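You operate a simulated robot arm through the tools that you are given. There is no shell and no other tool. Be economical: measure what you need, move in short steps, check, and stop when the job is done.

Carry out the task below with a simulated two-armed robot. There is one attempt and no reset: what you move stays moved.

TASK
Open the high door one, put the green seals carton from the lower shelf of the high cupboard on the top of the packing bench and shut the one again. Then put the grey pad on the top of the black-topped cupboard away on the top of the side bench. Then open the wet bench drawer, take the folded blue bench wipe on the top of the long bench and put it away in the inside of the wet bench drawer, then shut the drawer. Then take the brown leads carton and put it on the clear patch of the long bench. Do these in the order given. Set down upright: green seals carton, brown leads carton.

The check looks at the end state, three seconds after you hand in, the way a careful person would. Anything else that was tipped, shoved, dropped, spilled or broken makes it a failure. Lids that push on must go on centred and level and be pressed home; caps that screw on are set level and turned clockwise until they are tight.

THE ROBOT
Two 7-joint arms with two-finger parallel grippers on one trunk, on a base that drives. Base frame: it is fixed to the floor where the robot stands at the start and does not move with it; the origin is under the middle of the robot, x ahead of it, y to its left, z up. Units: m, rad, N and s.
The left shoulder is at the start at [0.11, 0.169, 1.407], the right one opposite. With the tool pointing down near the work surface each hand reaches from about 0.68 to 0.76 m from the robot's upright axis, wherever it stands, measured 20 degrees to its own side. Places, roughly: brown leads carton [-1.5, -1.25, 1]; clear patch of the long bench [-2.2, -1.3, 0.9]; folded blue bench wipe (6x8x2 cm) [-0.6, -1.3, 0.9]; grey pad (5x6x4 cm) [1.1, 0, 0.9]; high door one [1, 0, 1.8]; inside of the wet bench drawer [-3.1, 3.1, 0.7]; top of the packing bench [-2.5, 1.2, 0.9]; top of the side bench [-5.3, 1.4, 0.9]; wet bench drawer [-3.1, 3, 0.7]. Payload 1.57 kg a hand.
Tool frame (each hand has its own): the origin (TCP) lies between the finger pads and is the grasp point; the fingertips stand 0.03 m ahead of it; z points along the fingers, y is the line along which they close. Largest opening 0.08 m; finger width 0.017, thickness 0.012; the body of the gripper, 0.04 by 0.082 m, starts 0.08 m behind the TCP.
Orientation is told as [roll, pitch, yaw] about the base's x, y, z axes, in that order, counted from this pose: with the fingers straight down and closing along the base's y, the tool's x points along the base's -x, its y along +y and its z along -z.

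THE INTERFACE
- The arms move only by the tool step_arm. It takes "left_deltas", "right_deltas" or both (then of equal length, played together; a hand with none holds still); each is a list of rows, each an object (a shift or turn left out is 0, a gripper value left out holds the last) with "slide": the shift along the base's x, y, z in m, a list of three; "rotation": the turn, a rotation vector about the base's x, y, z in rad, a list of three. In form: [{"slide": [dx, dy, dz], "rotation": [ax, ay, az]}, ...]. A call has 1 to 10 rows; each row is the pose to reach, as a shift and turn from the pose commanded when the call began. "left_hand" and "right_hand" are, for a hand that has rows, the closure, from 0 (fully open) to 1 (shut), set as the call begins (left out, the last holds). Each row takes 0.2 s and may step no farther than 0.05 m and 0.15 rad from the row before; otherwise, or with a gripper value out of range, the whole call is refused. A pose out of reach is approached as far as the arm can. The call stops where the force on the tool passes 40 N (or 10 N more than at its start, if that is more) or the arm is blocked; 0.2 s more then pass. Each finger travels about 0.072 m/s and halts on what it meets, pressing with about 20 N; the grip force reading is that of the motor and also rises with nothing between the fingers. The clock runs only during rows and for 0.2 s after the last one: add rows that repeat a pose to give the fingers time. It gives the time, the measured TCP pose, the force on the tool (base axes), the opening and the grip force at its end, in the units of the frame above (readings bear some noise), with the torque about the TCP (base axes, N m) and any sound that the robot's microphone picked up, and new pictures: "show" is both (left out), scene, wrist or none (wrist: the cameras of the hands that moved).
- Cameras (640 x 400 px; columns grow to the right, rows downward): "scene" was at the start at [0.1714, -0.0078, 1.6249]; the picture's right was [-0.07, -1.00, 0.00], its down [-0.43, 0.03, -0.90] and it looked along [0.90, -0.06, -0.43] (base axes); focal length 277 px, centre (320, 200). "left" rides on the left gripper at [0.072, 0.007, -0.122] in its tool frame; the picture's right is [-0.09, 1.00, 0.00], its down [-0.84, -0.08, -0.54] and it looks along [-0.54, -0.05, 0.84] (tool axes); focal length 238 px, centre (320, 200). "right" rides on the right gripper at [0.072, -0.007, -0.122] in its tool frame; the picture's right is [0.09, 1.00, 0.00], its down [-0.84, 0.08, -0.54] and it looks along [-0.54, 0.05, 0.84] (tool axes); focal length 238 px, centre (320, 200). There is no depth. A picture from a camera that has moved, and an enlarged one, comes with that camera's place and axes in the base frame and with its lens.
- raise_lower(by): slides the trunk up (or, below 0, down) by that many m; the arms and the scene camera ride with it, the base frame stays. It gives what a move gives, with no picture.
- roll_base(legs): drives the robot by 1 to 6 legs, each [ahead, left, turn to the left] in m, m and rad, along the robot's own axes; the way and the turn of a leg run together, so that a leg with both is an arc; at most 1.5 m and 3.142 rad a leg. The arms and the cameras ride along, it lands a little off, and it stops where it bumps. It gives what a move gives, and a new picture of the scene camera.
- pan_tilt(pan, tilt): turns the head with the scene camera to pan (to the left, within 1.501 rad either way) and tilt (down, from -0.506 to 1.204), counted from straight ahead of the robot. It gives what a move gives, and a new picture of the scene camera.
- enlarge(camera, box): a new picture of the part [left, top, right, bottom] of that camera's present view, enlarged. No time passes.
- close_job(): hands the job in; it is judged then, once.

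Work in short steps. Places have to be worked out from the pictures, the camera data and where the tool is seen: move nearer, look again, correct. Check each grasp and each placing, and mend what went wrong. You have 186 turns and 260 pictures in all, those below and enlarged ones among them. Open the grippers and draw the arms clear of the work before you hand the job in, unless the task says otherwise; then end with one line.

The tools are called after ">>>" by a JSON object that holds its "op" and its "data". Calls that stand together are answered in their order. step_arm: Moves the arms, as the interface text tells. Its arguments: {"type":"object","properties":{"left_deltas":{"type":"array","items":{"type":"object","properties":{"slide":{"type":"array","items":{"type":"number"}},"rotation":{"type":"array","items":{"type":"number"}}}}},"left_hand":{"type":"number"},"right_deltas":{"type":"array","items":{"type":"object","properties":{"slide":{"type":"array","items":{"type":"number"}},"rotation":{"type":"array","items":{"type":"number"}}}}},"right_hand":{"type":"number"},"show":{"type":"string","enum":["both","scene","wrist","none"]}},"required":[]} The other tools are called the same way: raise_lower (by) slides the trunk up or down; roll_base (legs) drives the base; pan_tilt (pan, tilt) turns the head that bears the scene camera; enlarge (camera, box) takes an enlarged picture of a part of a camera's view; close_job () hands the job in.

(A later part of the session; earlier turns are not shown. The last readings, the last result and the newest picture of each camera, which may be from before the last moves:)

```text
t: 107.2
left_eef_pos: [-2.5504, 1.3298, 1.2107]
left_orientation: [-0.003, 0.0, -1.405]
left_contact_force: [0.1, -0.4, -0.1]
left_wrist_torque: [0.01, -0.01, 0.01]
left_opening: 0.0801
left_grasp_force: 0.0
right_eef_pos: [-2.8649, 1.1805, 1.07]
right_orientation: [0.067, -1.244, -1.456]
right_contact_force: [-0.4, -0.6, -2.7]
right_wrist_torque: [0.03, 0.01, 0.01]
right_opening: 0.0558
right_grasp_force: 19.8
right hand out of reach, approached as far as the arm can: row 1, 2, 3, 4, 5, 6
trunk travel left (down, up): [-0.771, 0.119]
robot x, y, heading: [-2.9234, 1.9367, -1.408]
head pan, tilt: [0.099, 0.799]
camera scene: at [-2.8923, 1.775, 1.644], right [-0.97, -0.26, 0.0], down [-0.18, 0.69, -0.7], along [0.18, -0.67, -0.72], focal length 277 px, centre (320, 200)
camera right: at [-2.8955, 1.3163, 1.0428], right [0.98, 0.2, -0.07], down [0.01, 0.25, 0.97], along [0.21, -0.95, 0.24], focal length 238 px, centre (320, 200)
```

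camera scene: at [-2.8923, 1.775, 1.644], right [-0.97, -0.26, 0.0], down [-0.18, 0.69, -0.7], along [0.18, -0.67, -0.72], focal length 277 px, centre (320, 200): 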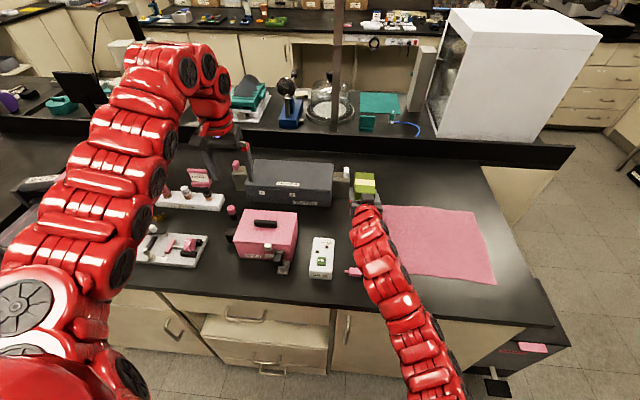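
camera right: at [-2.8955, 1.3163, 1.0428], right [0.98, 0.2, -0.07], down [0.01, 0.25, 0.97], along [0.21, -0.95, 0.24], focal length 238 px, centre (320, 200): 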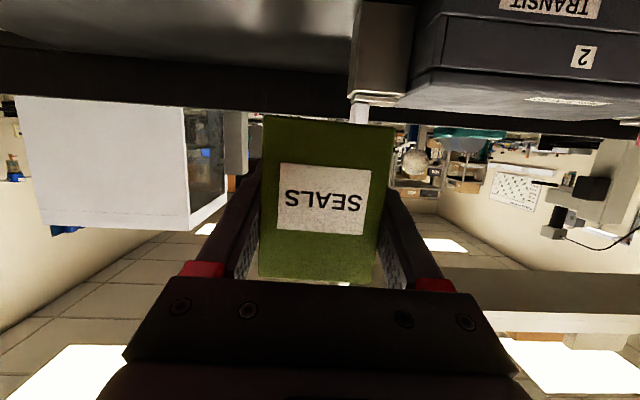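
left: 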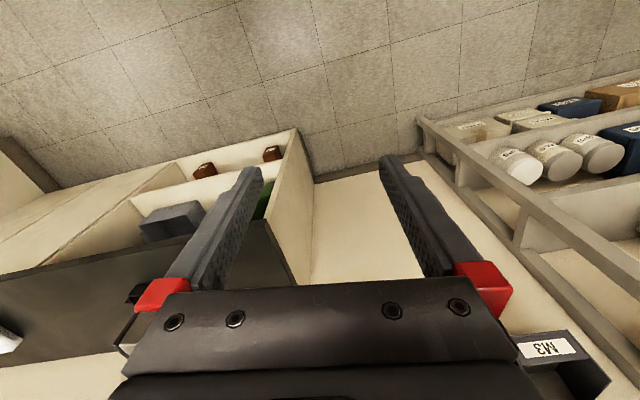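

On track. I lower to just above the bench.

>>> {"op": "step_arm", "data": {"right_deltas": [{"slide": [-0.002, -0.02, -0.04]}, {"slide": [-0.003, -0.035, -0.08]}, {"slide": [-0.003, -0.04, -0.1]}]}}

```text
t: 108.0
left_eef_pos: [-2.5504, 1.3302, 1.2104]
left_orientation: [-0.001, -0.002, -1.405]
left_contact_force: [0.3, -0.5, -0.5]
left_wrist_torque: [0.03, 0.0, 0.02]
left_opening: 0.0801
left_grasp_force: 0.1
right_eef_pos: [-2.8687, 1.1468, 0.9682]
right_orientation: [0.069, -1.245, -1.459]
right_contact_force: [0.6, -0.2, -1.4]
right_wrist_torque: [0.02, 0.0, 0.01]
right_opening: 0.0558
right_grasp_force: 20.6
trunk travel left (down, up): [-0.771, 0.119]
robot x, y, heading: [-2.9265, 1.9369, -1.412]
head pan, tilt: [0.099, 0.799]
camera scene: at [-2.8932, 1.7776, 1.6443], right [-0.97, -0.26, 0.0], down [-0.18, 0.69, -0.7], along [0.18, -0.67, -0.72], focal length 277 px, centre (320, 200)
camera right: at [-2.8992, 1.2817, 0.9408], right [0.98, 0.2, -0.07], down [0.01, 0.25, 0.97], along [0.21, -0.95, 0.24], focal length 238 px, centre (320, 200)
```

scene: 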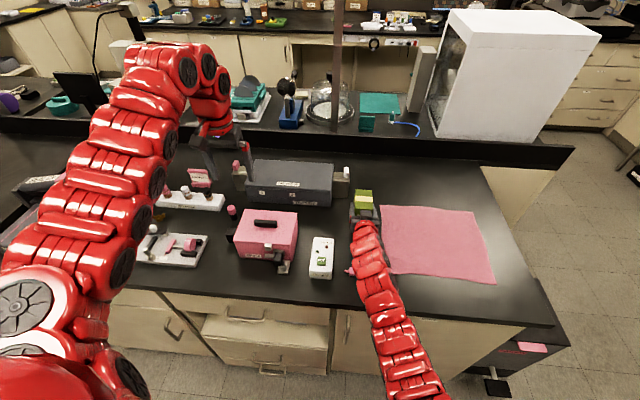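
right: 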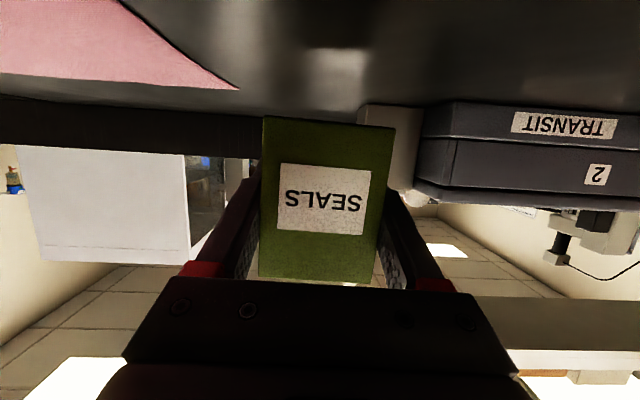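

Near the surface. I lower by 1 cm rows until contact shows.

>>> {"op": "step_arm", "data": {"right_deltas": [{"slide": [0, 0, -0.007]}, {"slide": [0, 0, -0.014]}, {"slide": [0, 0, -0.02]}], "show": "wrist"}}

```text
t: 108.8
left_eef_pos: [-2.5518, 1.3308, 1.2108]
left_orientation: [-0.001, 0.002, -1.405]
left_contact_force: [-0.3, 0.7, 1.3]
left_wrist_torque: [-0.03, 0.03, 0.0]
left_opening: 0.0797
left_grasp_force: 0.1
right_eef_pos: [-2.869, 1.1455, 0.9512]
right_orientation: [0.071, -1.245, -1.463]
right_contact_force: [0.7, -0.6, -1.4]
right_wrist_torque: [0.0, -0.01, 0.05]
right_opening: 0.0557
right_grasp_force: 20.0
trunk travel left (down, up): [-0.771, 0.119]
robot x, y, heading: [-2.9254, 1.9338, -1.409]
head pan, tilt: [0.099, 0.799]
camera right: at [-2.8988, 1.2815, 0.9233], right [0.98, 0.2, -0.06], down [0.01, 0.25, 0.97], along [0.21, -0.95, 0.24], focal length 238 px, centre (320, 200)
```

right: 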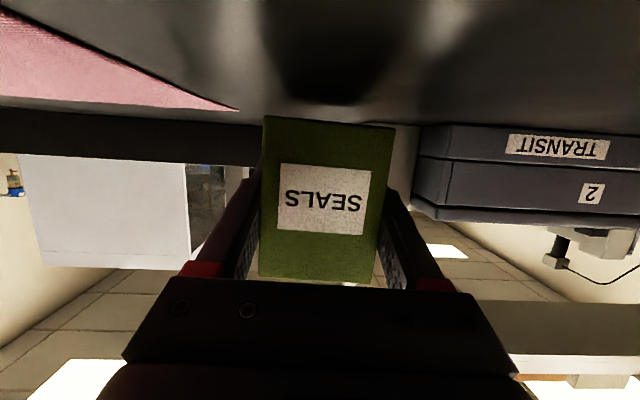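

Not touching yet; shadow closing in. Continue finely.

>>> {"op": "step_arm", "data": {"right_deltas": [{"slide": [0, 0, -0.004]}, {"slide": [0, 0, -0.008]}, {"slide": [0, 0, -0.012]}], "show": "wrist"}}

```text
t: 109.6
left_eef_pos: [-2.5526, 1.3356, 1.2136]
left_orientation: [-0.003, -0.003, -1.405]
left_contact_force: [0.2, -0.7, 0.1]
left_wrist_torque: [-0.02, 0.0, -0.01]
left_opening: 0.0802
left_grasp_force: 0.0
right_eef_pos: [-2.8695, 1.1445, 0.9513]
right_orientation: [0.075, -1.262, -1.463]
right_contact_force: [-2.9, 8.7, 20.7]
right_wrist_torque: [4.0, 0.79, 0.4]
right_opening: 0.0557
right_grasp_force: 19.7
trunk travel left (down, up): [-0.771, 0.119]
robot x, y, heading: [-2.9263, 1.9353, -1.407]
head pan, tilt: [0.099, 0.799]
stopped in row 3 (right hand): the force on the tool passed its limit at 46 N (the readings are from after the stop); the commanded pose is now the measured one
camera right: at [-2.8989, 1.2803, 0.9218], right [0.98, 0.2, -0.07], down [0.01, 0.27, 0.96], along [0.21, -0.94, 0.26], focal length 238 px, centre (320, 200)
```

right: 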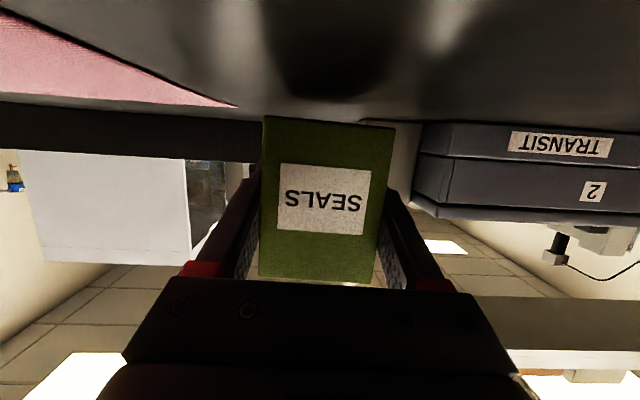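

The torque shows contact ~0.19 m behind the TCP – the wrist touches something (perhaps the small pink piece). I lift and look.

>>> {"op": "step_arm", "data": {"right_deltas": [{"slide": [0, 0, 0.02]}, {"slide": [0, 0, 0.04]}], "show": "none"}}

>>> {"op": "enlarge", "data": {"camera": "scene", "box": [280, 160, 440, 300]}}

```text
t: 110.2
left_eef_pos: [-2.5508, 1.3314, 1.2128]
left_orientation: [-0.002, -0.001, -1.404]
left_contact_force: [-0.7, 0.1, -0.9]
left_wrist_torque: [-0.04, -0.03, -0.02]
left_opening: 0.0801
left_grasp_force: 0.0
right_eef_pos: [-2.8694, 1.1449, 0.9872]
right_orientation: [0.071, -1.256, -1.463]
right_contact_force: [-0.1, 0.5, -1.1]
right_wrist_torque: [0.06, 0.0, 0.03]
right_opening: 0.0558
right_grasp_force: 20.1
trunk travel left (down, up): [-0.771, 0.119]
robot x, y, heading: [-2.9294, 1.9378, -1.412]
head pan, tilt: [0.099, 0.799]
```

```text
2.86 times, centred on (360, 230) of scene
camera zoom: at [-2.8935, 1.7787, 1.6443], right [-0.97, -0.26, 0.0], down [-0.18, 0.69, -0.7], along [0.18, -0.67, -0.72], focal length 792 px, centre (206, 114)
```

zoom: 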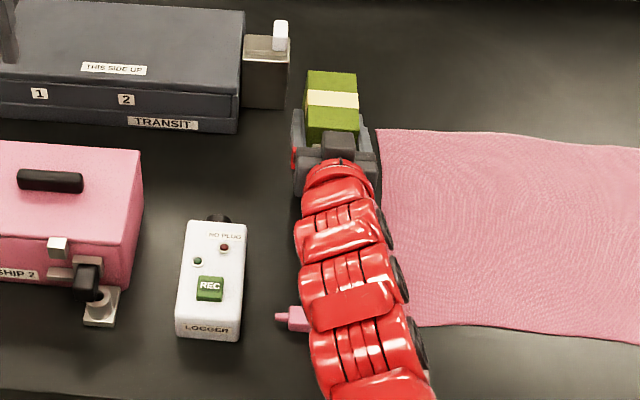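

The hanging camera block under the hand seems to have touched the bench just before the carton. I pitch the hand 0.08 rad further down (raises the camera 1 cm) and lower again finely so the carton's far edge touches first.

>>> {"op": "step_arm", "data": {"right_deltas": [{"slide": [0, 0, -0.01], "rotation": [0.04, 0.007, 0]}, {"slide": [0, 0, -0.025], "rotation": [0.08, 0.0136, 0]}, {"slide": [0, 0, -0.032], "rotation": [0.08, 0.0136, 0]}, {"slide": [0, 0, -0.036], "rotation": [0.08, 0.0136, 0]}], "show": "wrist"}}

```text
t: 111.2
left_eef_pos: [-2.5509, 1.33, 1.2115]
left_orientation: [-0.001, 0.0, -1.405]
left_contact_force: [-1.1, 0.3, -0.6]
left_wrist_torque: [-0.01, 0.02, 0.0]
left_opening: 0.0802
left_grasp_force: 0.1
right_eef_pos: [-2.8684, 1.1419, 0.9516]
right_orientation: [0.058, -1.176, -1.451]
right_contact_force: [0.2, -0.3, -1.3]
right_wrist_torque: [0.0, 0.0, 0.02]
right_opening: 0.0558
right_grasp_force: 20.5
trunk travel left (down, up): [-0.771, 0.119]
robot x, y, heading: [-2.9267, 1.9341, -1.409]
head pan, tilt: [0.099, 0.799]
camera right: at [-2.8997, 1.2802, 0.934], right [0.98, 0.21, -0.06], down [0.02, 0.19, 0.98], along [0.22, -0.96, 0.18], focal length 238 px, centre (320, 200)
```

right: 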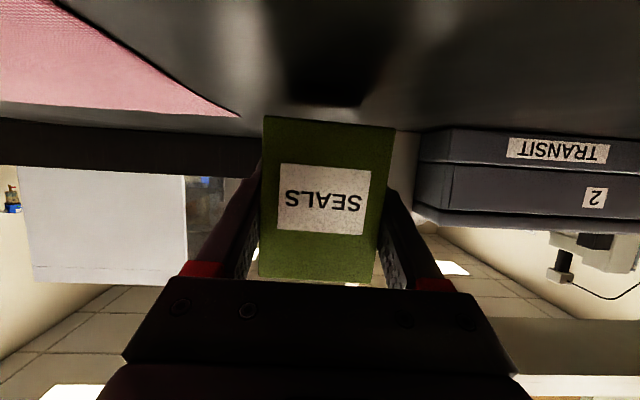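

Still free. Continue lowering in 4 mm rows.

>>> {"op": "step_arm", "data": {"right_deltas": [{"slide": [0, 0, -0.003]}, {"slide": [0, 0, -0.006]}, {"slide": [0, 0, -0.009]}, {"slide": [0, 0, -0.012]}], "show": "wrist"}}

```text
t: 112.2
left_eef_pos: [-2.5506, 1.3308, 1.2117]
left_orientation: [-0.001, -0.001, -1.405]
left_contact_force: [-0.1, 0.7, 0.8]
left_wrist_torque: [0.0, -0.01, 0.0]
left_opening: 0.08
left_grasp_force: 0.1
right_eef_pos: [-2.8675, 1.1436, 0.9415]
right_orientation: [0.06, -1.178, -1.449]
right_contact_force: [0.4, -1.7, 4.2]
right_wrist_torque: [-0.34, 0.1, 0.02]
right_opening: 0.0558
right_grasp_force: 20.2
trunk travel left (down, up): [-0.771, 0.119]
robot x, y, heading: [-2.9285, 1.9335, -1.407]
head pan, tilt: [0.099, 0.799]
camera right: at [-2.898, 1.2801, 0.9237], right [0.98, 0.21, -0.06], down [0.02, 0.19, 0.98], along [0.22, -0.96, 0.18], focal length 238 px, centre (320, 200)
```

right: 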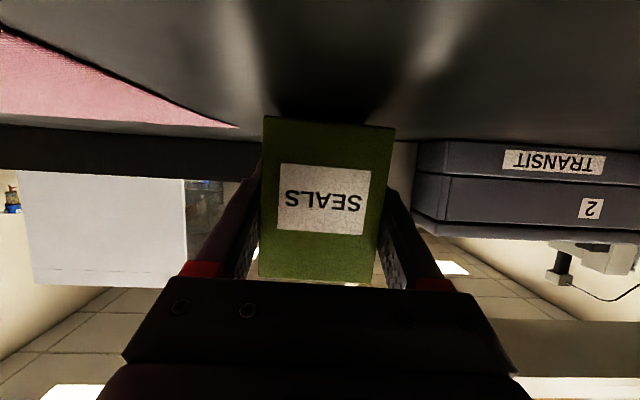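

The far bottom edge of the carton touches the bench (torque sign says ahead of TCP). I release it.

>>> {"op": "step_arm", "data": {"right_deltas": [{}, {}, {}], "right_hand": 0.5, "show": "none"}}

>>> {"op": "step_arm", "data": {"right_deltas": [{}, {}, {}], "right_hand": 0.0, "show": "wrist"}}

```text
t: 113.0
left_eef_pos: [-2.5508, 1.3319, 1.2117]
left_orientation: [-0.001, -0.002, -1.405]
left_contact_force: [-0.3, 0.0, 0.6]
left_wrist_torque: [-0.02, 0.01, -0.01]
left_opening: 0.0801
left_grasp_force: 0.0
right_eef_pos: [-2.8678, 1.1434, 0.9406]
right_orientation: [0.06, -1.176, -1.451]
right_contact_force: [0.8, -2.3, 7.0]
right_wrist_torque: [-0.53, 0.1, 0.05]
right_opening: 0.0557
right_grasp_force: 19.1
trunk travel left (down, up): [-0.771, 0.119]
robot x, y, heading: [-2.9256, 1.9359, -1.409]
head pan, tilt: [0.099, 0.799]
```

```text
t: 113.8
left_eef_pos: [-2.5503, 1.3303, 1.2112]
left_orientation: [-0.002, 0.0, -1.406]
left_contact_force: [0.0, 0.2, -0.3]
left_wrist_torque: [0.01, -0.01, 0.0]
left_opening: 0.0802
left_grasp_force: 0.0
right_eef_pos: [-2.8679, 1.1444, 0.9397]
right_orientation: [0.06, -1.175, -1.45]
right_contact_force: [0.4, -0.1, -0.5]
right_wrist_torque: [0.01, 0.01, 0.01]
right_opening: 0.0797
right_grasp_force: 0.2
trunk travel left (down, up): [-0.771, 0.119]
robot x, y, heading: [-2.929, 1.9354, -1.411]
head pan, tilt: [0.099, 0.799]
camera right: at [-2.8981, 1.2804, 0.9221], right [0.98, 0.21, -0.06], down [0.02, 0.18, 0.98], along [0.22, -0.96, 0.18], focal length 238 px, centre (320, 200)
```

right: 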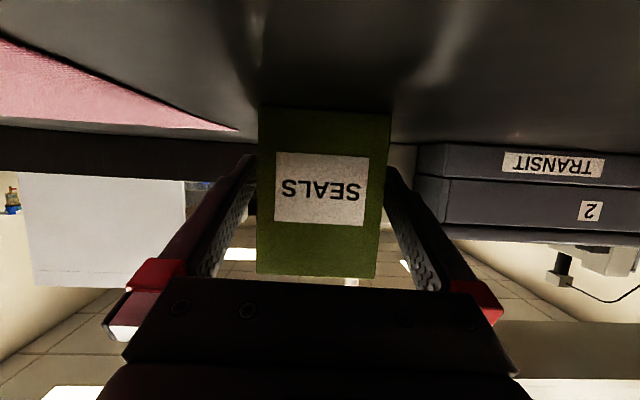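

Carton settled. I withdraw backward along the fingers and up.

>>> {"op": "step_arm", "data": {"right_deltas": [{"slide": [-0.006, 0.03, 0.016]}, {"slide": [-0.012, 0.065, 0.035]}, {"slide": [-0.018, 0.1, 0.06]}, {"slide": [-0.02, 0.13, 0.095]}, {"slide": [-0.025, 0.15, 0.135]}, {"slide": [-0.03, 0.17, 0.175]}, {"slide": [-0.03, 0.19, 0.21]}], "show": "scene"}}

>>> {"op": "enlarge", "data": {"camera": "scene", "box": [280, 120, 440, 300]}}

```text
t: 115.4
left_eef_pos: [-2.5513, 1.3304, 1.2108]
left_orientation: [-0.002, -0.001, -1.406]
left_contact_force: [0.0, 0.2, 0.6]
left_wrist_torque: [0.04, -0.01, 0.02]
left_opening: 0.0799
left_grasp_force: 0.0
right_eef_pos: [-2.9009, 1.3117, 1.1135]
right_orientation: [0.06, -1.175, -1.452]
right_contact_force: [-0.3, -0.7, -0.5]
right_wrist_torque: [0.02, -0.02, 0.01]
right_opening: 0.0802
right_grasp_force: 0.0
right hand out of reach, approached as far as the arm can: row 7
trunk travel left (down, up): [-0.771, 0.119]
robot x, y, heading: [-2.9276, 1.9347, -1.41]
head pan, tilt: [0.099, 0.799]
camera scene: at [-2.8932, 1.7769, 1.6441], right [-0.97, -0.26, 0.0], down [-0.18, 0.69, -0.7], along [0.18, -0.67, -0.72], focal length 277 px, centre (320, 200)
```

scene: 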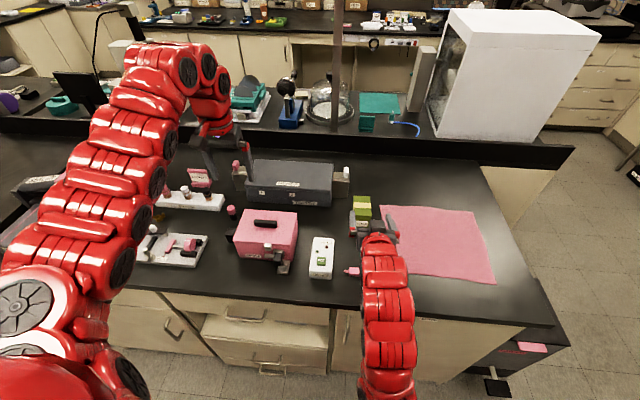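

```text
2.22 times, centred on (360, 210) of scene
camera zoom: at [-2.8932, 1.7769, 1.6441], right [-0.97, -0.26, 0.0], down [-0.18, 0.69, -0.7], along [0.18, -0.67, -0.72], focal length 616 px, centre (231, 178)
```

zoom: 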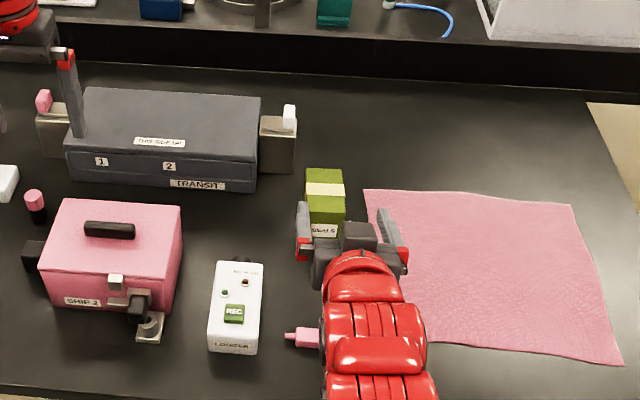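

Carton stands upright, nothing else disturbed. I lift the right hand, then back off and turn to go back along the aisle.

>>> {"op": "step_arm", "data": {"right_deltas": [{"slide": [-0.005, 0.02, 0.04]}, {"slide": [-0.01, 0.04, 0.08]}, {"slide": [-0.015, 0.06, 0.12], "rotation": [-0.06, -0.01, 0]}, {"slide": [-0.02, 0.07, 0.16], "rotation": [-0.12, -0.02, 0]}, {"slide": [-0.02, 0.08, 0.2], "rotation": [-0.18, -0.03, 0]}, {"slide": [-0.02, 0.09, 0.24], "rotation": [-0.18, -0.03, 0]}], "show": "none"}}

>>> {"op": "roll_base", "data": {"legs": [[-0.55, 0, 0], [0, 0, 1.565], [1.4, 0, 0], [1.42, 0, 0]]}}

```text
t: 116.8
left_eef_pos: [-2.5515, 1.3317, 1.2116]
left_orientation: [-0.001, -0.001, -1.404]
left_contact_force: [0.0, -0.3, -0.4]
left_wrist_torque: [-0.01, -0.03, -0.02]
left_opening: 0.0798
left_grasp_force: 0.2
right_eef_pos: [-2.8609, 1.3455, 1.4003]
right_orientation: [0.097, -1.355, -1.483]
right_contact_force: [-0.5, -0.2, 0.0]
right_wrist_torque: [0.04, 0.01, 0.03]
right_opening: 0.0799
right_grasp_force: 0.0
right hand out of reach, approached as far as the arm can: row 1, 2, 3, 4, 5, 6
trunk travel left (down, up): [-0.771, 0.119]
robot x, y, heading: [-2.9276, 1.9363, -1.415]
head pan, tilt: [0.099, 0.799]
```

```text
t: 137.0
left_eef_pos: [0.3741, 3.3116, 1.2125]
left_orientation: [-0.002, -0.002, 0.188]
left_contact_force: [-2.0, -0.5, 0.8]
left_wrist_torque: [0.01, -0.2, -0.01]
left_opening: 0.0801
left_grasp_force: 0.1
right_eef_pos: [0.3691, 2.9996, 1.3987]
right_orientation: [0.096, -1.357, 0.106]
right_contact_force: [-0.1, -0.5, -0.1]
right_wrist_torque: [0.03, -0.02, -0.02]
right_opening: 0.0802
right_grasp_force: 0.2
trunk travel left (down, up): [-0.771, 0.119]
robot x, y, heading: [-0.2175, 2.9216, 0.187]
head pan, tilt: [0.099, 0.799]
camera scene: at [-0.0663, 2.9586, 1.6443], right [0.28, -0.96, 0.0], down [-0.69, -0.2, -0.7], along [0.67, 0.19, -0.72], focal length 277 px, centre (320, 200)
```

scene: 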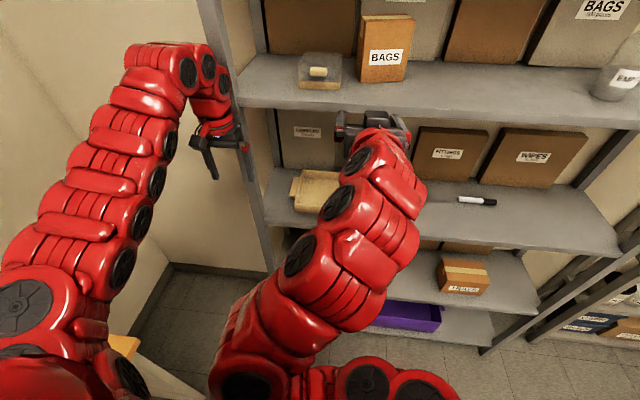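

Hands are right by the shelf; back off at once straight backwards, then check.

>>> {"op": "roll_base", "data": {"legs": [[-0.3, 0, 0]]}}

```text
t: 139.1
left_eef_pos: [0.0805, 3.2573, 1.2111]
left_orientation: [-0.003, 0.0, 0.191]
left_contact_force: [-0.3, 0.0, 0.1]
left_wrist_torque: [0.02, 0.02, -0.02]
left_opening: 0.0799
left_grasp_force: 0.2
right_eef_pos: [0.076, 2.9451, 1.3977]
right_orientation: [0.093, -1.355, 0.111]
right_contact_force: [0.0, -0.1, 0.1]
right_wrist_torque: [-0.05, 0.03, 0.01]
right_opening: 0.0799
right_grasp_force: 0.0
trunk travel left (down, up): [-0.771, 0.119]
robot x, y, heading: [-0.5127, 2.8673, 0.187]
head pan, tilt: [0.099, 0.799]
camera scene: at [-0.3586, 2.9045, 1.6441], right [0.28, -0.96, 0.0], down [-0.69, -0.2, -0.7], along [0.67, 0.2, -0.72], focal length 277 px, centre (320, 200)
```

scene: 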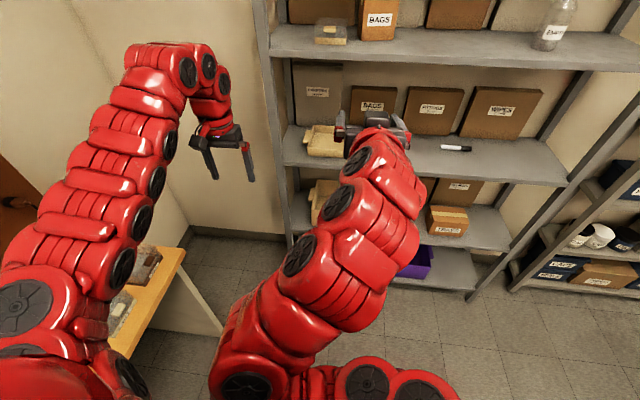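

Nothing on the shelf moved. I strafe right, turn to face down the passage, and strafe to its middle.

>>> {"op": "roll_base", "data": {"legs": [[0, -0.38, 0], [0, 0, -1.6], [0, 0.47, 0]]}}

>>> {"op": "pan_tilt", "data": {"pan": 0.0, "tilt": 0.5}}

```text
t: 147.6
left_eef_pos: [0.398, 1.9956, 1.2108]
left_orientation: [-0.002, 0.001, -1.383]
left_contact_force: [0.3, -0.1, 0.3]
left_wrist_torque: [0.0, -0.02, -0.03]
left_opening: 0.0799
left_grasp_force: 0.0
right_eef_pos: [0.0866, 2.0008, 1.3995]
right_orientation: [0.097, -1.357, -1.463]
right_contact_force: [-0.3, 0.2, 0.4]
right_wrist_torque: [-0.03, 0.06, 0.0]
right_opening: 0.0801
right_grasp_force: 0.1
trunk travel left (down, up): [-0.771, 0.119]
robot x, y, heading: [0.0055, 2.5882, -1.393]
head pan, tilt: [0.099, 0.799]
camera scene: at [0.0447, 2.4331, 1.6442], right [-0.96, -0.28, 0.0], down [-0.2, 0.69, -0.7], along [0.2, -0.67, -0.72], focal length 277 px, centre (320, 200)
```

scene: 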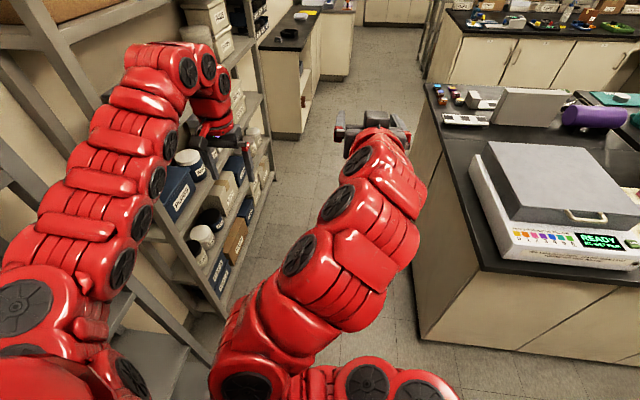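

```text
t: 148.4
left_eef_pos: [0.3989, 1.9943, 1.2119]
left_orientation: [-0.001, 0.0, -1.38]
left_contact_force: [0.5, -0.2, -0.6]
left_wrist_torque: [0.0, -0.01, -0.01]
left_opening: 0.0799
left_grasp_force: 0.2
right_eef_pos: [0.0874, 2.0016, 1.3987]
right_orientation: [0.094, -1.357, -1.46]
right_contact_force: [-0.8, 0.3, -0.6]
right_wrist_torque: [0.02, 0.0, -0.01]
right_opening: 0.0802
right_grasp_force: 0.1
trunk travel left (down, up): [-0.771, 0.119]
robot x, y, heading: [0.0089, 2.5906, -1.382]
head pan, tilt: [0.0, 0.499]
camera scene: at [0.0397, 2.4212, 1.6701], right [-0.98, -0.18, 0.0], down [-0.09, 0.47, -0.88], along [0.16, -0.86, -0.48], focal length 277 px, centre (320, 200)
```

scene: 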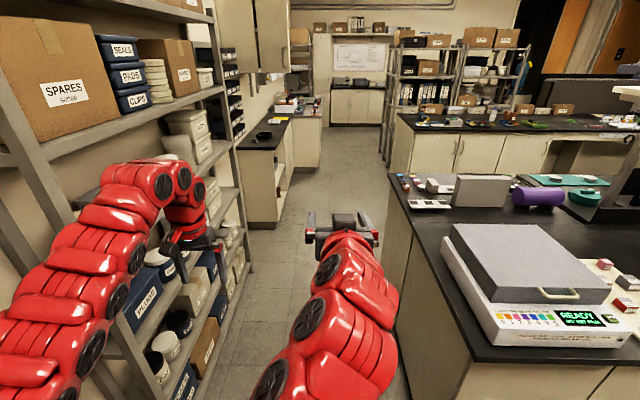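

I centre a bit more to the right, drive the passage, strafe away from the bench and turn to face the cupboard.

>>> {"op": "roll_base", "data": {"legs": [[0, -0.08, -0.033], [1.3, 0, 0], [1.28, 0, 0], [0, -0.35, 0], [0, 0, 1.45]]}}

>>> {"op": "pan_tilt", "data": {"pan": 0.0, "tilt": 0.2}}

```text
t: 167.1
left_eef_pos: [0.695, 0.2216, 1.2106]
left_orientation: [-0.007, -0.003, 0.002]
left_contact_force: [-0.3, 0.7, -0.8]
left_wrist_torque: [-0.06, -0.01, -0.03]
left_opening: 0.0799
left_grasp_force: 0.1
right_eef_pos: [0.629, -0.0848, 1.399]
right_orientation: [0.075, -1.358, -0.063]
right_contact_force: [-0.5, 1.3, -0.2]
right_wrist_torque: [-0.02, 0.01, -0.07]
right_opening: 0.0798
right_grasp_force: 0.1
trunk travel left (down, up): [-0.771, 0.119]
robot x, y, heading: [0.0382, -0.051, -0.011]
head pan, tilt: [0.0, 0.499]
camera scene: at [0.2066, -0.0485, 1.6705], right [-0.01, -1.0, 0.0], down [-0.48, 0.0, -0.88], along [0.88, -0.01, -0.48], focal length 277 px, centre (320, 200)
```

scene: 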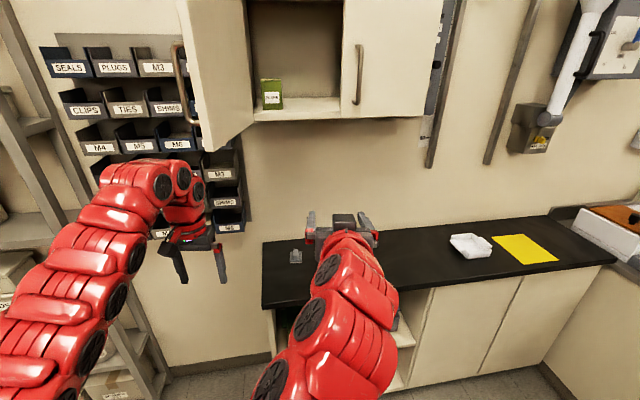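

```text
t: 167.9
left_eef_pos: [0.6977, 0.2165, 1.2111]
left_orientation: [-0.001, -0.003, 0.002]
left_contact_force: [0.3, 0.5, 0.1]
left_wrist_torque: [0.0, -0.02, -0.01]
left_opening: 0.0801
left_grasp_force: 0.1
right_eef_pos: [0.6325, -0.0888, 1.398]
right_orientation: [0.097, -1.353, -0.085]
right_contact_force: [-0.7, -0.3, 0.1]
right_wrist_torque: [0.03, 0.02, 0.02]
right_opening: 0.08
right_grasp_force: 0.1
trunk travel left (down, up): [-0.771, 0.119]
robot x, y, heading: [0.04, -0.0515, -0.004]
head pan, tilt: [0.0, 0.201]
camera scene: at [0.2113, -0.0563, 1.6977], right [-0.01, -1.0, 0.0], down [-0.2, 0.0, -0.98], along [0.98, -0.01, -0.2], focal length 277 px, centre (320, 200)
```

scene: 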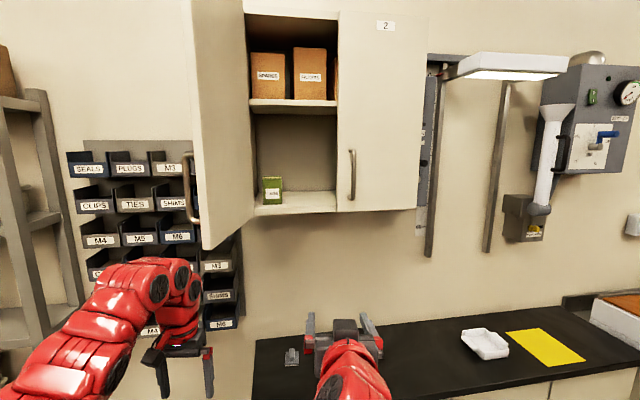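

Door free end ≈(0.733,0.167). I'll shut it with the left hand: swing that hand outward, up and pointing forward, fingers closed.

>>> {"op": "step_arm", "data": {"left_deltas": [{"slide": [-0.02, 0.02, 0.03], "rotation": [0, -0.145, 0]}, {"slide": [-0.04, 0.04, 0.06], "rotation": [0, -0.29, 0]}, {"slide": [-0.05, 0.07, 0.09], "rotation": [0, -0.435, 0]}, {"slide": [-0.06, 0.1, 0.12], "rotation": [0, -0.58, 0]}, {"slide": [-0.07, 0.13, 0.15], "rotation": [0, -0.725, 0]}, {"slide": [-0.08, 0.14, 0.18], "rotation": [0, -0.87, 0]}, {"slide": [-0.09, 0.14, 0.21], "rotation": [0, -1.015, 0]}, {"slide": [-0.1, 0.14, 0.24], "rotation": [0, -1.16, 0]}, {"slide": [-0.1, 0.14, 0.27], "rotation": [0, -1.305, 0]}, {"slide": [-0.1, 0.14, 0.3], "rotation": [0, -1.45, 0]}], "left_hand": 1.0, "show": "none"}}

>>> {"op": "raise_lower", "data": {"by": 0.11}}

>>> {"op": "step_arm", "data": {"left_deltas": [{"slide": [0, 0, 0.02], "rotation": [0, -0.05, 0]}, {"slide": [0, 0, 0.04], "rotation": [0, -0.1, 0]}], "show": "scene"}}

```text
t: 170.1
left_eef_pos: [0.6009, 0.3493, 1.5133]
left_orientation: [-0.001, -1.453, -0.007]
left_contact_force: [0.3, 1.5, -0.2]
left_wrist_torque: [0.0, -0.04, -0.14]
left_opening: 0.0
left_grasp_force: 19.9
left hand out of reach, approached as far as the arm can: row 1, 2, 3, 4, 5, 6, 7, 8, 9
right_eef_pos: [0.635, -0.0914, 1.3977]
right_orientation: [0.107, -1.354, -0.095]
right_contact_force: [0.1, -0.6, -0.7]
right_wrist_torque: [-0.02, -0.02, 0.05]
right_opening: 0.08
right_grasp_force: 0.0
trunk travel left (down, up): [-0.771, 0.119]
robot x, y, heading: [0.0387, -0.0549, -0.007]
head pan, tilt: [0.0, 0.201]
```

```text
t: 171.5
left_eef_pos: [0.5977, 0.3564, 1.6218]
left_orientation: [-0.014, -1.452, 0.013]
left_contact_force: [0.3, -0.3, -0.9]
left_wrist_torque: [-0.02, 0.02, -0.01]
left_opening: 0.0
left_grasp_force: 19.9
right_eef_pos: [0.6319, -0.0872, 1.5088]
right_orientation: [0.092, -1.357, -0.079]
right_contact_force: [0.4, 0.4, -0.3]
right_wrist_torque: [0.05, -0.01, 0.04]
right_opening: 0.0799
right_grasp_force: 0.2
trunk travel left (down, up): [-0.881, 0.009]
robot x, y, heading: [0.0403, -0.0516, -0.004]
head pan, tilt: [0.0, 0.201]
```

```text
t: 172.1
left_eef_pos: [0.6002, 0.3545, 1.6633]
left_orientation: [-0.004, -1.554, 0.0]
left_contact_force: [0.3, -0.3, 0.0]
left_wrist_torque: [-0.01, -0.05, -0.02]
left_opening: 0.0
left_grasp_force: 20.1
right_eef_pos: [0.6322, -0.0877, 1.5089]
right_orientation: [0.096, -1.356, -0.08]
right_contact_force: [0.3, -0.2, 0.5]
right_wrist_torque: [-0.02, 0.01, 0.0]
right_opening: 0.0799
right_grasp_force: 0.1
trunk travel left (down, up): [-0.881, 0.009]
robot x, y, heading: [0.0401, -0.0501, -0.005]
head pan, tilt: [0.0, 0.201]
camera scene: at [0.2108, -0.0549, 1.8079], right [-0.01, -1.0, 0.0], down [-0.2, 0.0, -0.98], along [0.98, -0.01, -0.2], focal length 277 px, centre (320, 200)
```

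scene: 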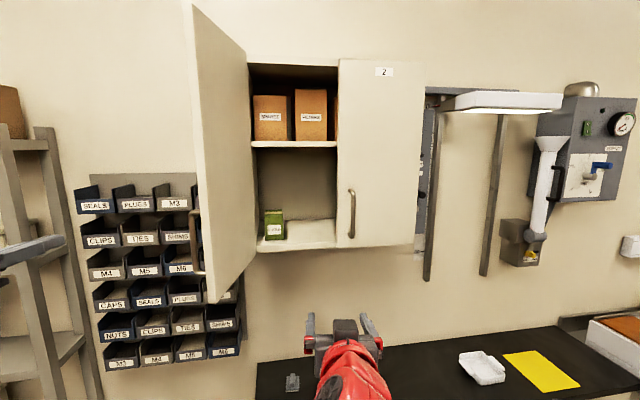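

Left hand ready. I extend it beside the door above the handle, then sweep right to push the door.

>>> {"op": "step_arm", "data": {"left_deltas": [{"slide": [0.045, 0, 0.015]}, {"slide": [0.09, -0.005, 0.03]}, {"slide": [0.135, -0.01, 0.045]}, {"slide": [0.175, -0.015, 0.055]}, {"slide": [0.195, -0.03, 0.06]}], "show": "none"}}

>>> {"op": "step_arm", "data": {"left_deltas": [{"slide": [0, -0.03, 0]}, {"slide": [0, -0.06, 0]}, {"slide": [0, -0.08, 0]}, {"slide": [0, -0.1, 0]}, {"slide": [0.005, -0.12, 0]}, {"slide": [0.01, -0.14, 0]}, {"slide": [0.015, -0.16, 0]}, {"slide": [0.02, -0.18, 0]}, {"slide": [0.025, -0.2, 0]}], "show": "scene"}}

```text
t: 173.3
left_eef_pos: [0.795, 0.3264, 1.7236]
left_orientation: [0.033, -1.553, -0.033]
left_contact_force: [-0.1, 0.2, -0.1]
left_wrist_torque: [-0.03, 0.0, -0.02]
left_opening: 0.0001
left_grasp_force: 20.0
right_eef_pos: [0.6313, -0.0897, 1.5083]
right_orientation: [0.097, -1.354, -0.082]
right_contact_force: [0.7, -1.2, 0.0]
right_wrist_torque: [0.0, 0.02, 0.0]
right_opening: 0.0801
right_grasp_force: 0.1
trunk travel left (down, up): [-0.881, 0.009]
robot x, y, heading: [0.0398, -0.0535, -0.007]
head pan, tilt: [0.0, 0.201]
```

```text
t: 175.3
left_eef_pos: [0.8173, 0.1286, 1.722]
left_orientation: [-0.016, -1.551, 0.018]
left_contact_force: [0.2, 0.1, -0.9]
left_wrist_torque: [-0.02, 0.0, 0.02]
left_opening: 0.0
left_grasp_force: 20.5
right_eef_pos: [0.6322, -0.0901, 1.509]
right_orientation: [0.104, -1.352, -0.09]
right_contact_force: [-1.2, 0.4, -0.2]
right_wrist_torque: [0.06, 0.01, 0.02]
right_opening: 0.0802
right_grasp_force: 0.0
trunk travel left (down, up): [-0.881, 0.009]
robot x, y, heading: [0.038, -0.0511, -0.005]
head pan, tilt: [0.0, 0.201]
camera scene: at [0.2111, -0.0563, 1.8078], right [-0.01, -1.0, 0.0], down [-0.2, 0.0, -0.98], along [0.98, -0.01, -0.2], focal length 277 px, centre (320, 200)
```

scene: 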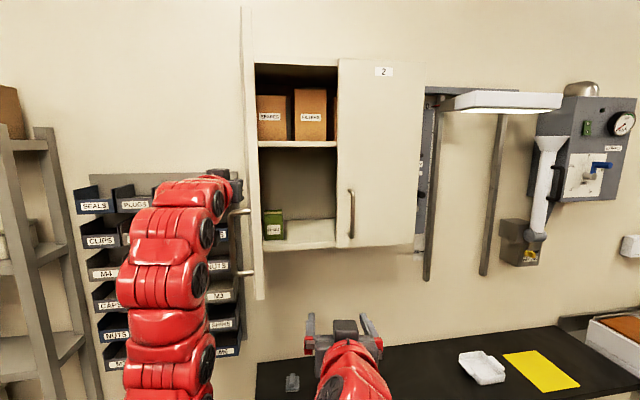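

Door follows. I keep sweeping right and forward.

>>> {"op": "step_arm", "data": {"left_deltas": [{"slide": [0.005, -0.02, 0]}, {"slide": [0.01, -0.04, 0]}, {"slide": [0.018, -0.06, 0]}, {"slide": [0.026, -0.08, 0]}, {"slide": [0.036, -0.1, 0]}, {"slide": [0.048, -0.115, 0]}, {"slide": [0.06, -0.13, 0]}, {"slide": [0.075, -0.14, 0]}, {"slide": [0.09, -0.15, 0]}], "show": "scene"}}

```text
t: 176.4
left_eef_pos: [0.8502, 0.1542, 1.723]
left_orientation: [-0.095, -1.553, 0.257]
left_contact_force: [0.3, -0.1, -0.6]
left_wrist_torque: [0.01, -0.01, 0.02]
left_opening: 0.0001
left_grasp_force: 19.8
right_eef_pos: [0.6343, -0.0953, 1.5097]
right_orientation: [0.185, -1.352, -0.176]
right_contact_force: [0.7, 0.6, -0.4]
right_wrist_torque: [-0.02, 0.0, 0.0]
right_opening: 0.0803
right_grasp_force: 0.0
trunk travel left (down, up): [-0.881, 0.009]
robot x, y, heading: [0.0359, -0.0531, -0.008]
head pan, tilt: [0.0, 0.201]
stopped in row 5 (left hand): the arm was blocked; the commanded pose is now the measured one
camera scene: at [0.2112, -0.0557, 1.8078], right [-0.01, -1.0, 0.0], down [-0.2, 0.0, -0.98], along [0.98, -0.01, -0.2], focal length 277 px, centre (320, 200)
```

scene: 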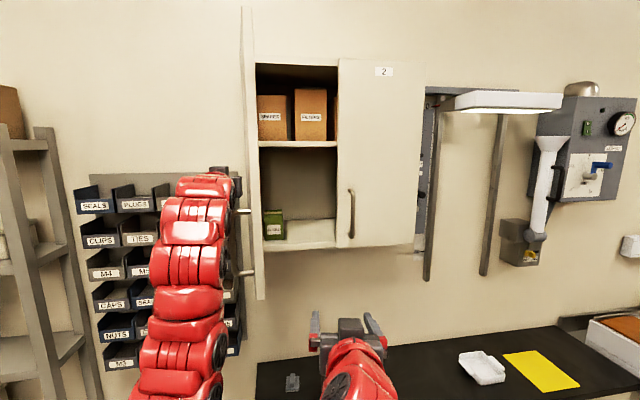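

The arm jammed (yawed out). I back off a little, yaw the hand right, and push nearer the door's free end.

>>> {"op": "step_arm", "data": {"left_deltas": [{"slide": [-0.02, 0.03, 0], "rotation": [0, 0, -0.1]}, {"slide": [-0.05, 0.05, 0], "rotation": [0, 0, -0.2]}, {"slide": [-0.08, 0.05, 0], "rotation": [0, 0, -0.3]}, {"slide": [-0.1, 0.04, 0], "rotation": [0, 0, -0.4]}, {"slide": [-0.1, 0.03, 0], "rotation": [0, 0, -0.5]}], "show": "scene"}}

```text
t: 177.6
left_eef_pos: [0.7516, 0.1788, 1.7229]
left_orientation: [-0.153, -1.55, -0.196]
left_contact_force: [0.2, 0.4, 0.3]
left_wrist_torque: [-0.04, 0.04, 0.02]
left_opening: 0.0002
left_grasp_force: 20.3
right_eef_pos: [0.6338, -0.0931, 1.5116]
right_orientation: [0.167, -1.358, -0.158]
right_contact_force: [-0.5, 0.2, 0.9]
right_wrist_torque: [-0.02, -0.05, 0.01]
right_opening: 0.08
right_grasp_force: 0.0
trunk travel left (down, up): [-0.881, 0.009]
robot x, y, heading: [0.0379, -0.0513, -0.009]
head pan, tilt: [0.0, 0.201]
camera scene: at [0.2113, -0.0537, 1.8078], right [-0.01, -1.0, 0.0], down [-0.2, 0.0, -0.98], along [0.98, -0.01, -0.2], focal length 277 px, centre (320, 200)
```

scene: 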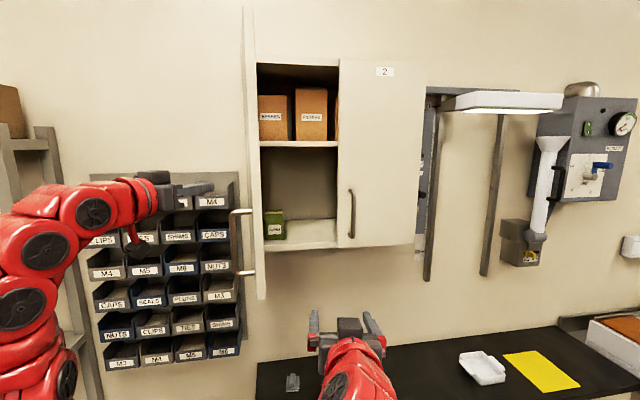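

Door free end now ≈(0.733,0.058). I push right with the hand nearer its end.

>>> {"op": "step_arm", "data": {"left_deltas": [{"slide": [0.01, -0.03, 0]}, {"slide": [0.015, -0.06, 0]}, {"slide": [0.02, -0.09, 0]}, {"slide": [0.025, -0.11, 0], "rotation": [0, 0, -0.05]}, {"slide": [0.03, -0.13, 0], "rotation": [0, 0, -0.1]}, {"slide": [0.04, -0.15, 0], "rotation": [0, 0, -0.15]}, {"slide": [0.05, -0.17, 0], "rotation": [0, 0, -0.2]}, {"slide": [0.06, -0.19, 0], "rotation": [0, 0, -0.25]}], "show": "scene"}}

```text
t: 179.4
left_eef_pos: [0.8124, -0.008, 1.7216]
left_orientation: [-0.108, -1.548, -0.49]
left_contact_force: [-0.4, -0.1, -0.3]
left_wrist_torque: [0.0, 0.0, 0.01]
left_opening: 0.0002
left_grasp_force: 19.8
right_eef_pos: [0.6334, -0.0939, 1.5113]
right_orientation: [0.173, -1.357, -0.164]
right_contact_force: [-0.5, 0.2, 0.4]
right_wrist_torque: [-0.03, -0.02, -0.01]
right_opening: 0.0799
right_grasp_force: 0.0
trunk travel left (down, up): [-0.881, 0.009]
robot x, y, heading: [0.0396, -0.0505, -0.011]
head pan, tilt: [0.0, 0.201]
camera scene: at [0.2115, -0.0553, 1.8078], right [-0.01, -1.0, 0.0], down [-0.2, 0.0, -0.98], along [0.98, -0.01, -0.2], focal length 277 px, centre (320, 200)
```

scene: 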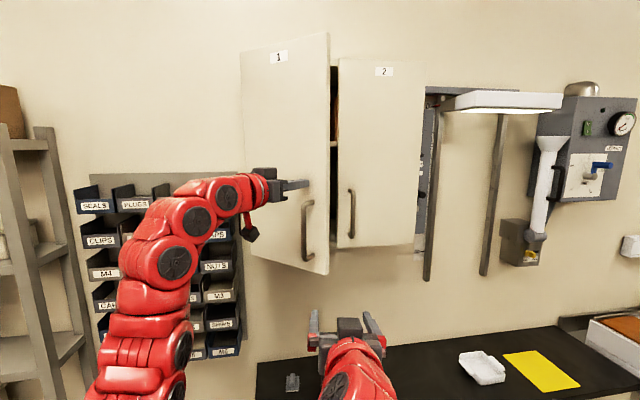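

Nearly shut. I push forward gently with the fingertips until it seats.

>>> {"op": "step_arm", "data": {"left_deltas": [{"slide": [0.025, -0.01, 0]}, {"slide": [0.05, -0.02, 0]}, {"slide": [0.075, -0.03, 0]}, {"slide": [0.095, -0.035, 0]}, {"slide": [0.115, -0.04, 0]}, {"slide": [0.13, -0.045, 0]}, {"slide": [0.145, -0.05, 0]}, {"slide": [0.16, -0.05, 0]}, {"slide": [0.175, -0.05, 0]}, {"slide": [0.19, -0.05, 0]}], "show": "scene"}}

```text
t: 181.6
left_eef_pos: [0.8891, -0.0413, 1.7123]
left_orientation: [-0.091, -1.552, -0.506]
left_contact_force: [-0.5, 0.3, -0.1]
left_wrist_torque: [0.01, -0.02, 0.03]
left_opening: 0.0002
left_grasp_force: 19.9
left hand out of reach, approached as far as the arm can: row 3, 4, 5, 6, 7, 8, 9, 10
right_eef_pos: [0.6328, -0.0938, 1.5121]
right_orientation: [0.172, -1.359, -0.163]
right_contact_force: [0.5, -0.7, -0.2]
right_wrist_torque: [0.02, 0.0, -0.01]
right_opening: 0.0799
right_grasp_force: 0.0
trunk travel left (down, up): [-0.881, 0.009]
robot x, y, heading: [0.036, -0.057, -0.006]
head pan, tilt: [0.0, 0.201]
camera scene: at [0.2109, -0.0549, 1.8078], right [-0.01, -1.0, 0.0], down [-0.2, 0.0, -0.98], along [0.98, -0.01, -0.2], focal length 277 px, centre (320, 200)
```

scene: 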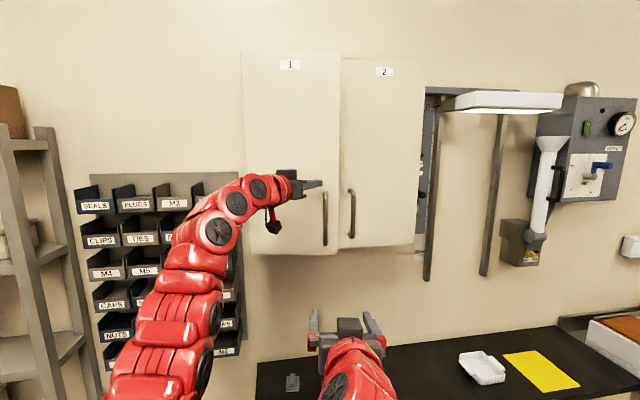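

Just short of closed and out of reach; I creep the base ahead 6 cm.

>>> {"op": "roll_base", "data": {"legs": [[0.06, 0, 0]]}}

```text
t: 182.7
left_eef_pos: [0.943, -0.0412, 1.7121]
left_orientation: [-0.181, -1.546, -0.428]
left_contact_force: [0.1, -0.4, 0.0]
left_wrist_torque: [-0.01, 0.0, 0.03]
left_opening: 0.0002
left_grasp_force: 19.8
right_eef_pos: [0.6906, -0.0942, 1.5116]
right_orientation: [0.173, -1.355, -0.164]
right_contact_force: [-0.9, 0.1, -0.7]
right_wrist_torque: [0.0, 0.03, 0.0]
right_opening: 0.0798
right_grasp_force: 0.1
trunk travel left (down, up): [-0.881, 0.009]
robot x, y, heading: [0.0959, -0.0536, -0.004]
head pan, tilt: [0.0, 0.201]
stopped in leg 1: the force on the tool passed its limit at 231 N (the readings are from after the stop); the commanded pose is now the measured one
camera scene: at [0.2689, -0.0544, 1.8077], right [0.0, -1.0, 0.0], down [-0.2, 0.0, -0.98], along [0.98, 0.0, -0.2], focal length 277 px, centre (320, 200)
```

scene: 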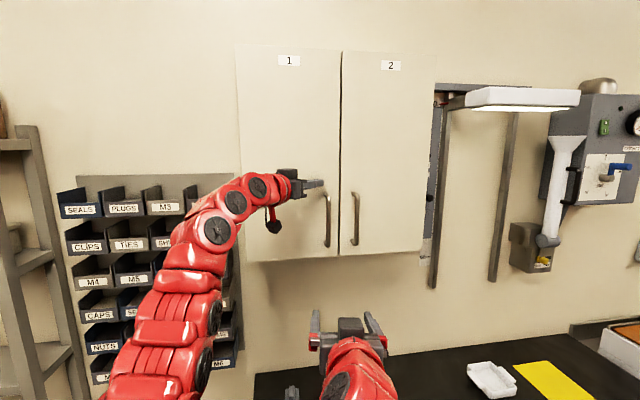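

Door 1 is shut flush. I back the base off, then bring both hands back to low, and tool-down.

>>> {"op": "roll_base", "data": {"legs": [[-0.3, 0, 0]]}}

>>> {"op": "enlarge", "data": {"camera": "scene", "box": [220, 40, 440, 270]}}

>>> {"op": "raise_lower", "data": {"by": -0.2}}

>>> {"op": "step_arm", "data": {"left_deltas": [{"slide": [-0.02, 0.04, -0.02], "rotation": [0, 0, 0.1]}, {"slide": [-0.03, 0.08, -0.04], "rotation": [0, 0, 0.2]}, {"slide": [-0.04, 0.12, -0.06], "rotation": [0, 0, 0.3]}, {"slide": [-0.04, 0.16, -0.08], "rotation": [0, 0, 0.4]}, {"slide": [-0.04, 0.2, -0.1], "rotation": [0, 0, 0.5]}, {"slide": [-0.03, 0.23, -0.13], "rotation": [0, 0, 0.55]}, {"slide": [-0.02, 0.25, -0.16], "rotation": [0, 0, 0.6]}], "left_hand": 0.0, "show": "scene"}}

```text
t: 184.7
left_eef_pos: [0.638, -0.0444, 1.7108]
left_orientation: [-0.173, -1.545, -0.438]
left_contact_force: [-0.2, 0.6, 0.2]
left_wrist_torque: [0.0, -0.03, -0.01]
left_opening: 0.0
left_grasp_force: 20.0
right_eef_pos: [0.3856, -0.0949, 1.5103]
right_orientation: [0.172, -1.356, -0.17]
right_contact_force: [0.5, 0.6, -0.3]
right_wrist_torque: [0.02, -0.02, -0.03]
right_opening: 0.0801
right_grasp_force: 0.0
trunk travel left (down, up): [-0.881, 0.009]
robot x, y, heading: [-0.2132, -0.0508, -0.007]
head pan, tilt: [0.0, 0.201]
camera scene: at [-0.0355, -0.0541, 1.8075], right [-0.01, -1.0, 0.0], down [-0.2, 0.0, -0.98], along [0.98, -0.01, -0.2], focal length 277 px, centre (320, 200)
```

scene: 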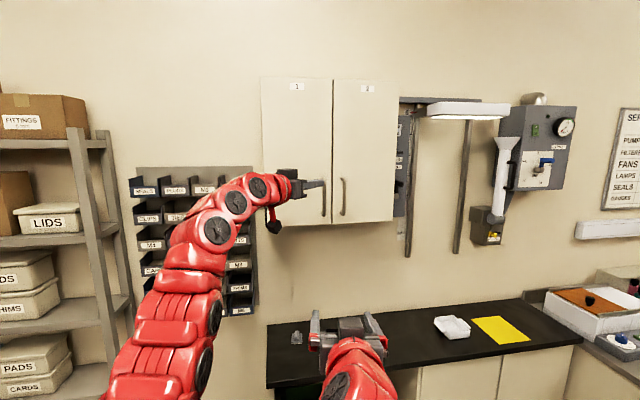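

```text
1.74 times, centred on (330, 155) of scene
camera zoom: at [-0.0355, -0.0541, 1.8075], right [-0.01, -1.0, 0.0], down [-0.2, 0.0, -0.98], along [0.98, -0.01, -0.2], focal length 482 px, centre (303, 278)
```

zoom: 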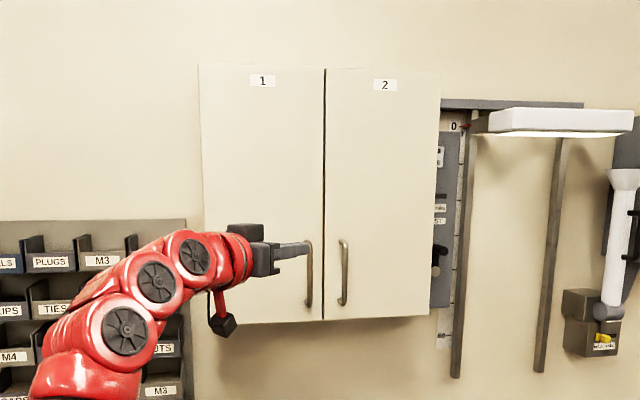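

```text
t: 186.9
left_eef_pos: [0.6365, -0.0438, 1.5123]
left_orientation: [-0.145, -1.548, -0.466]
left_contact_force: [-0.2, 0.3, -0.5]
left_wrist_torque: [0.01, -0.01, 0.0]
left_opening: 0.0002
left_grasp_force: 20.0
right_eef_pos: [0.3844, -0.0949, 1.3114]
right_orientation: [0.172, -1.357, -0.172]
right_contact_force: [0.0, -0.5, 0.8]
right_wrist_torque: [0.02, 0.03, -0.05]
right_opening: 0.08
right_grasp_force: 0.0
trunk travel left (down, up): [-0.681, 0.209]
robot x, y, heading: [-0.213, -0.0494, -0.006]
head pan, tilt: [0.0, 0.201]
```

```text
t: 188.5
left_eef_pos: [0.6159, 0.2064, 1.3502]
left_orientation: [-0.128, -1.543, 0.114]
left_contact_force: [-0.4, -0.2, 0.8]
left_wrist_torque: [0.04, 0.01, -0.01]
left_opening: 0.0801
left_grasp_force: 0.0
right_eef_pos: [0.3838, -0.0953, 1.3119]
right_orientation: [0.174, -1.356, -0.173]
right_contact_force: [-0.3, 0.3, 0.5]
right_wrist_torque: [-0.02, -0.01, -0.04]
right_opening: 0.0802
right_grasp_force: 0.1
trunk travel left (down, up): [-0.681, 0.209]
robot x, y, heading: [-0.2095, -0.053, -0.005]
head pan, tilt: [0.0, 0.201]
camera scene: at [-0.0377, -0.0541, 1.6078], right [-0.01, -1.0, 0.0], down [-0.2, 0.0, -0.98], along [0.98, -0.01, -0.2], focal length 277 px, centre (320, 200)
```

scene: 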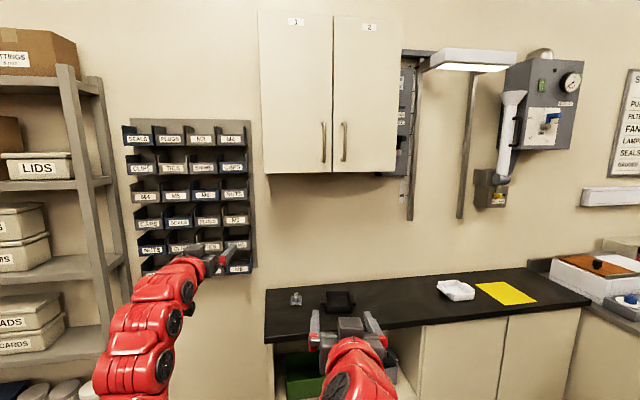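

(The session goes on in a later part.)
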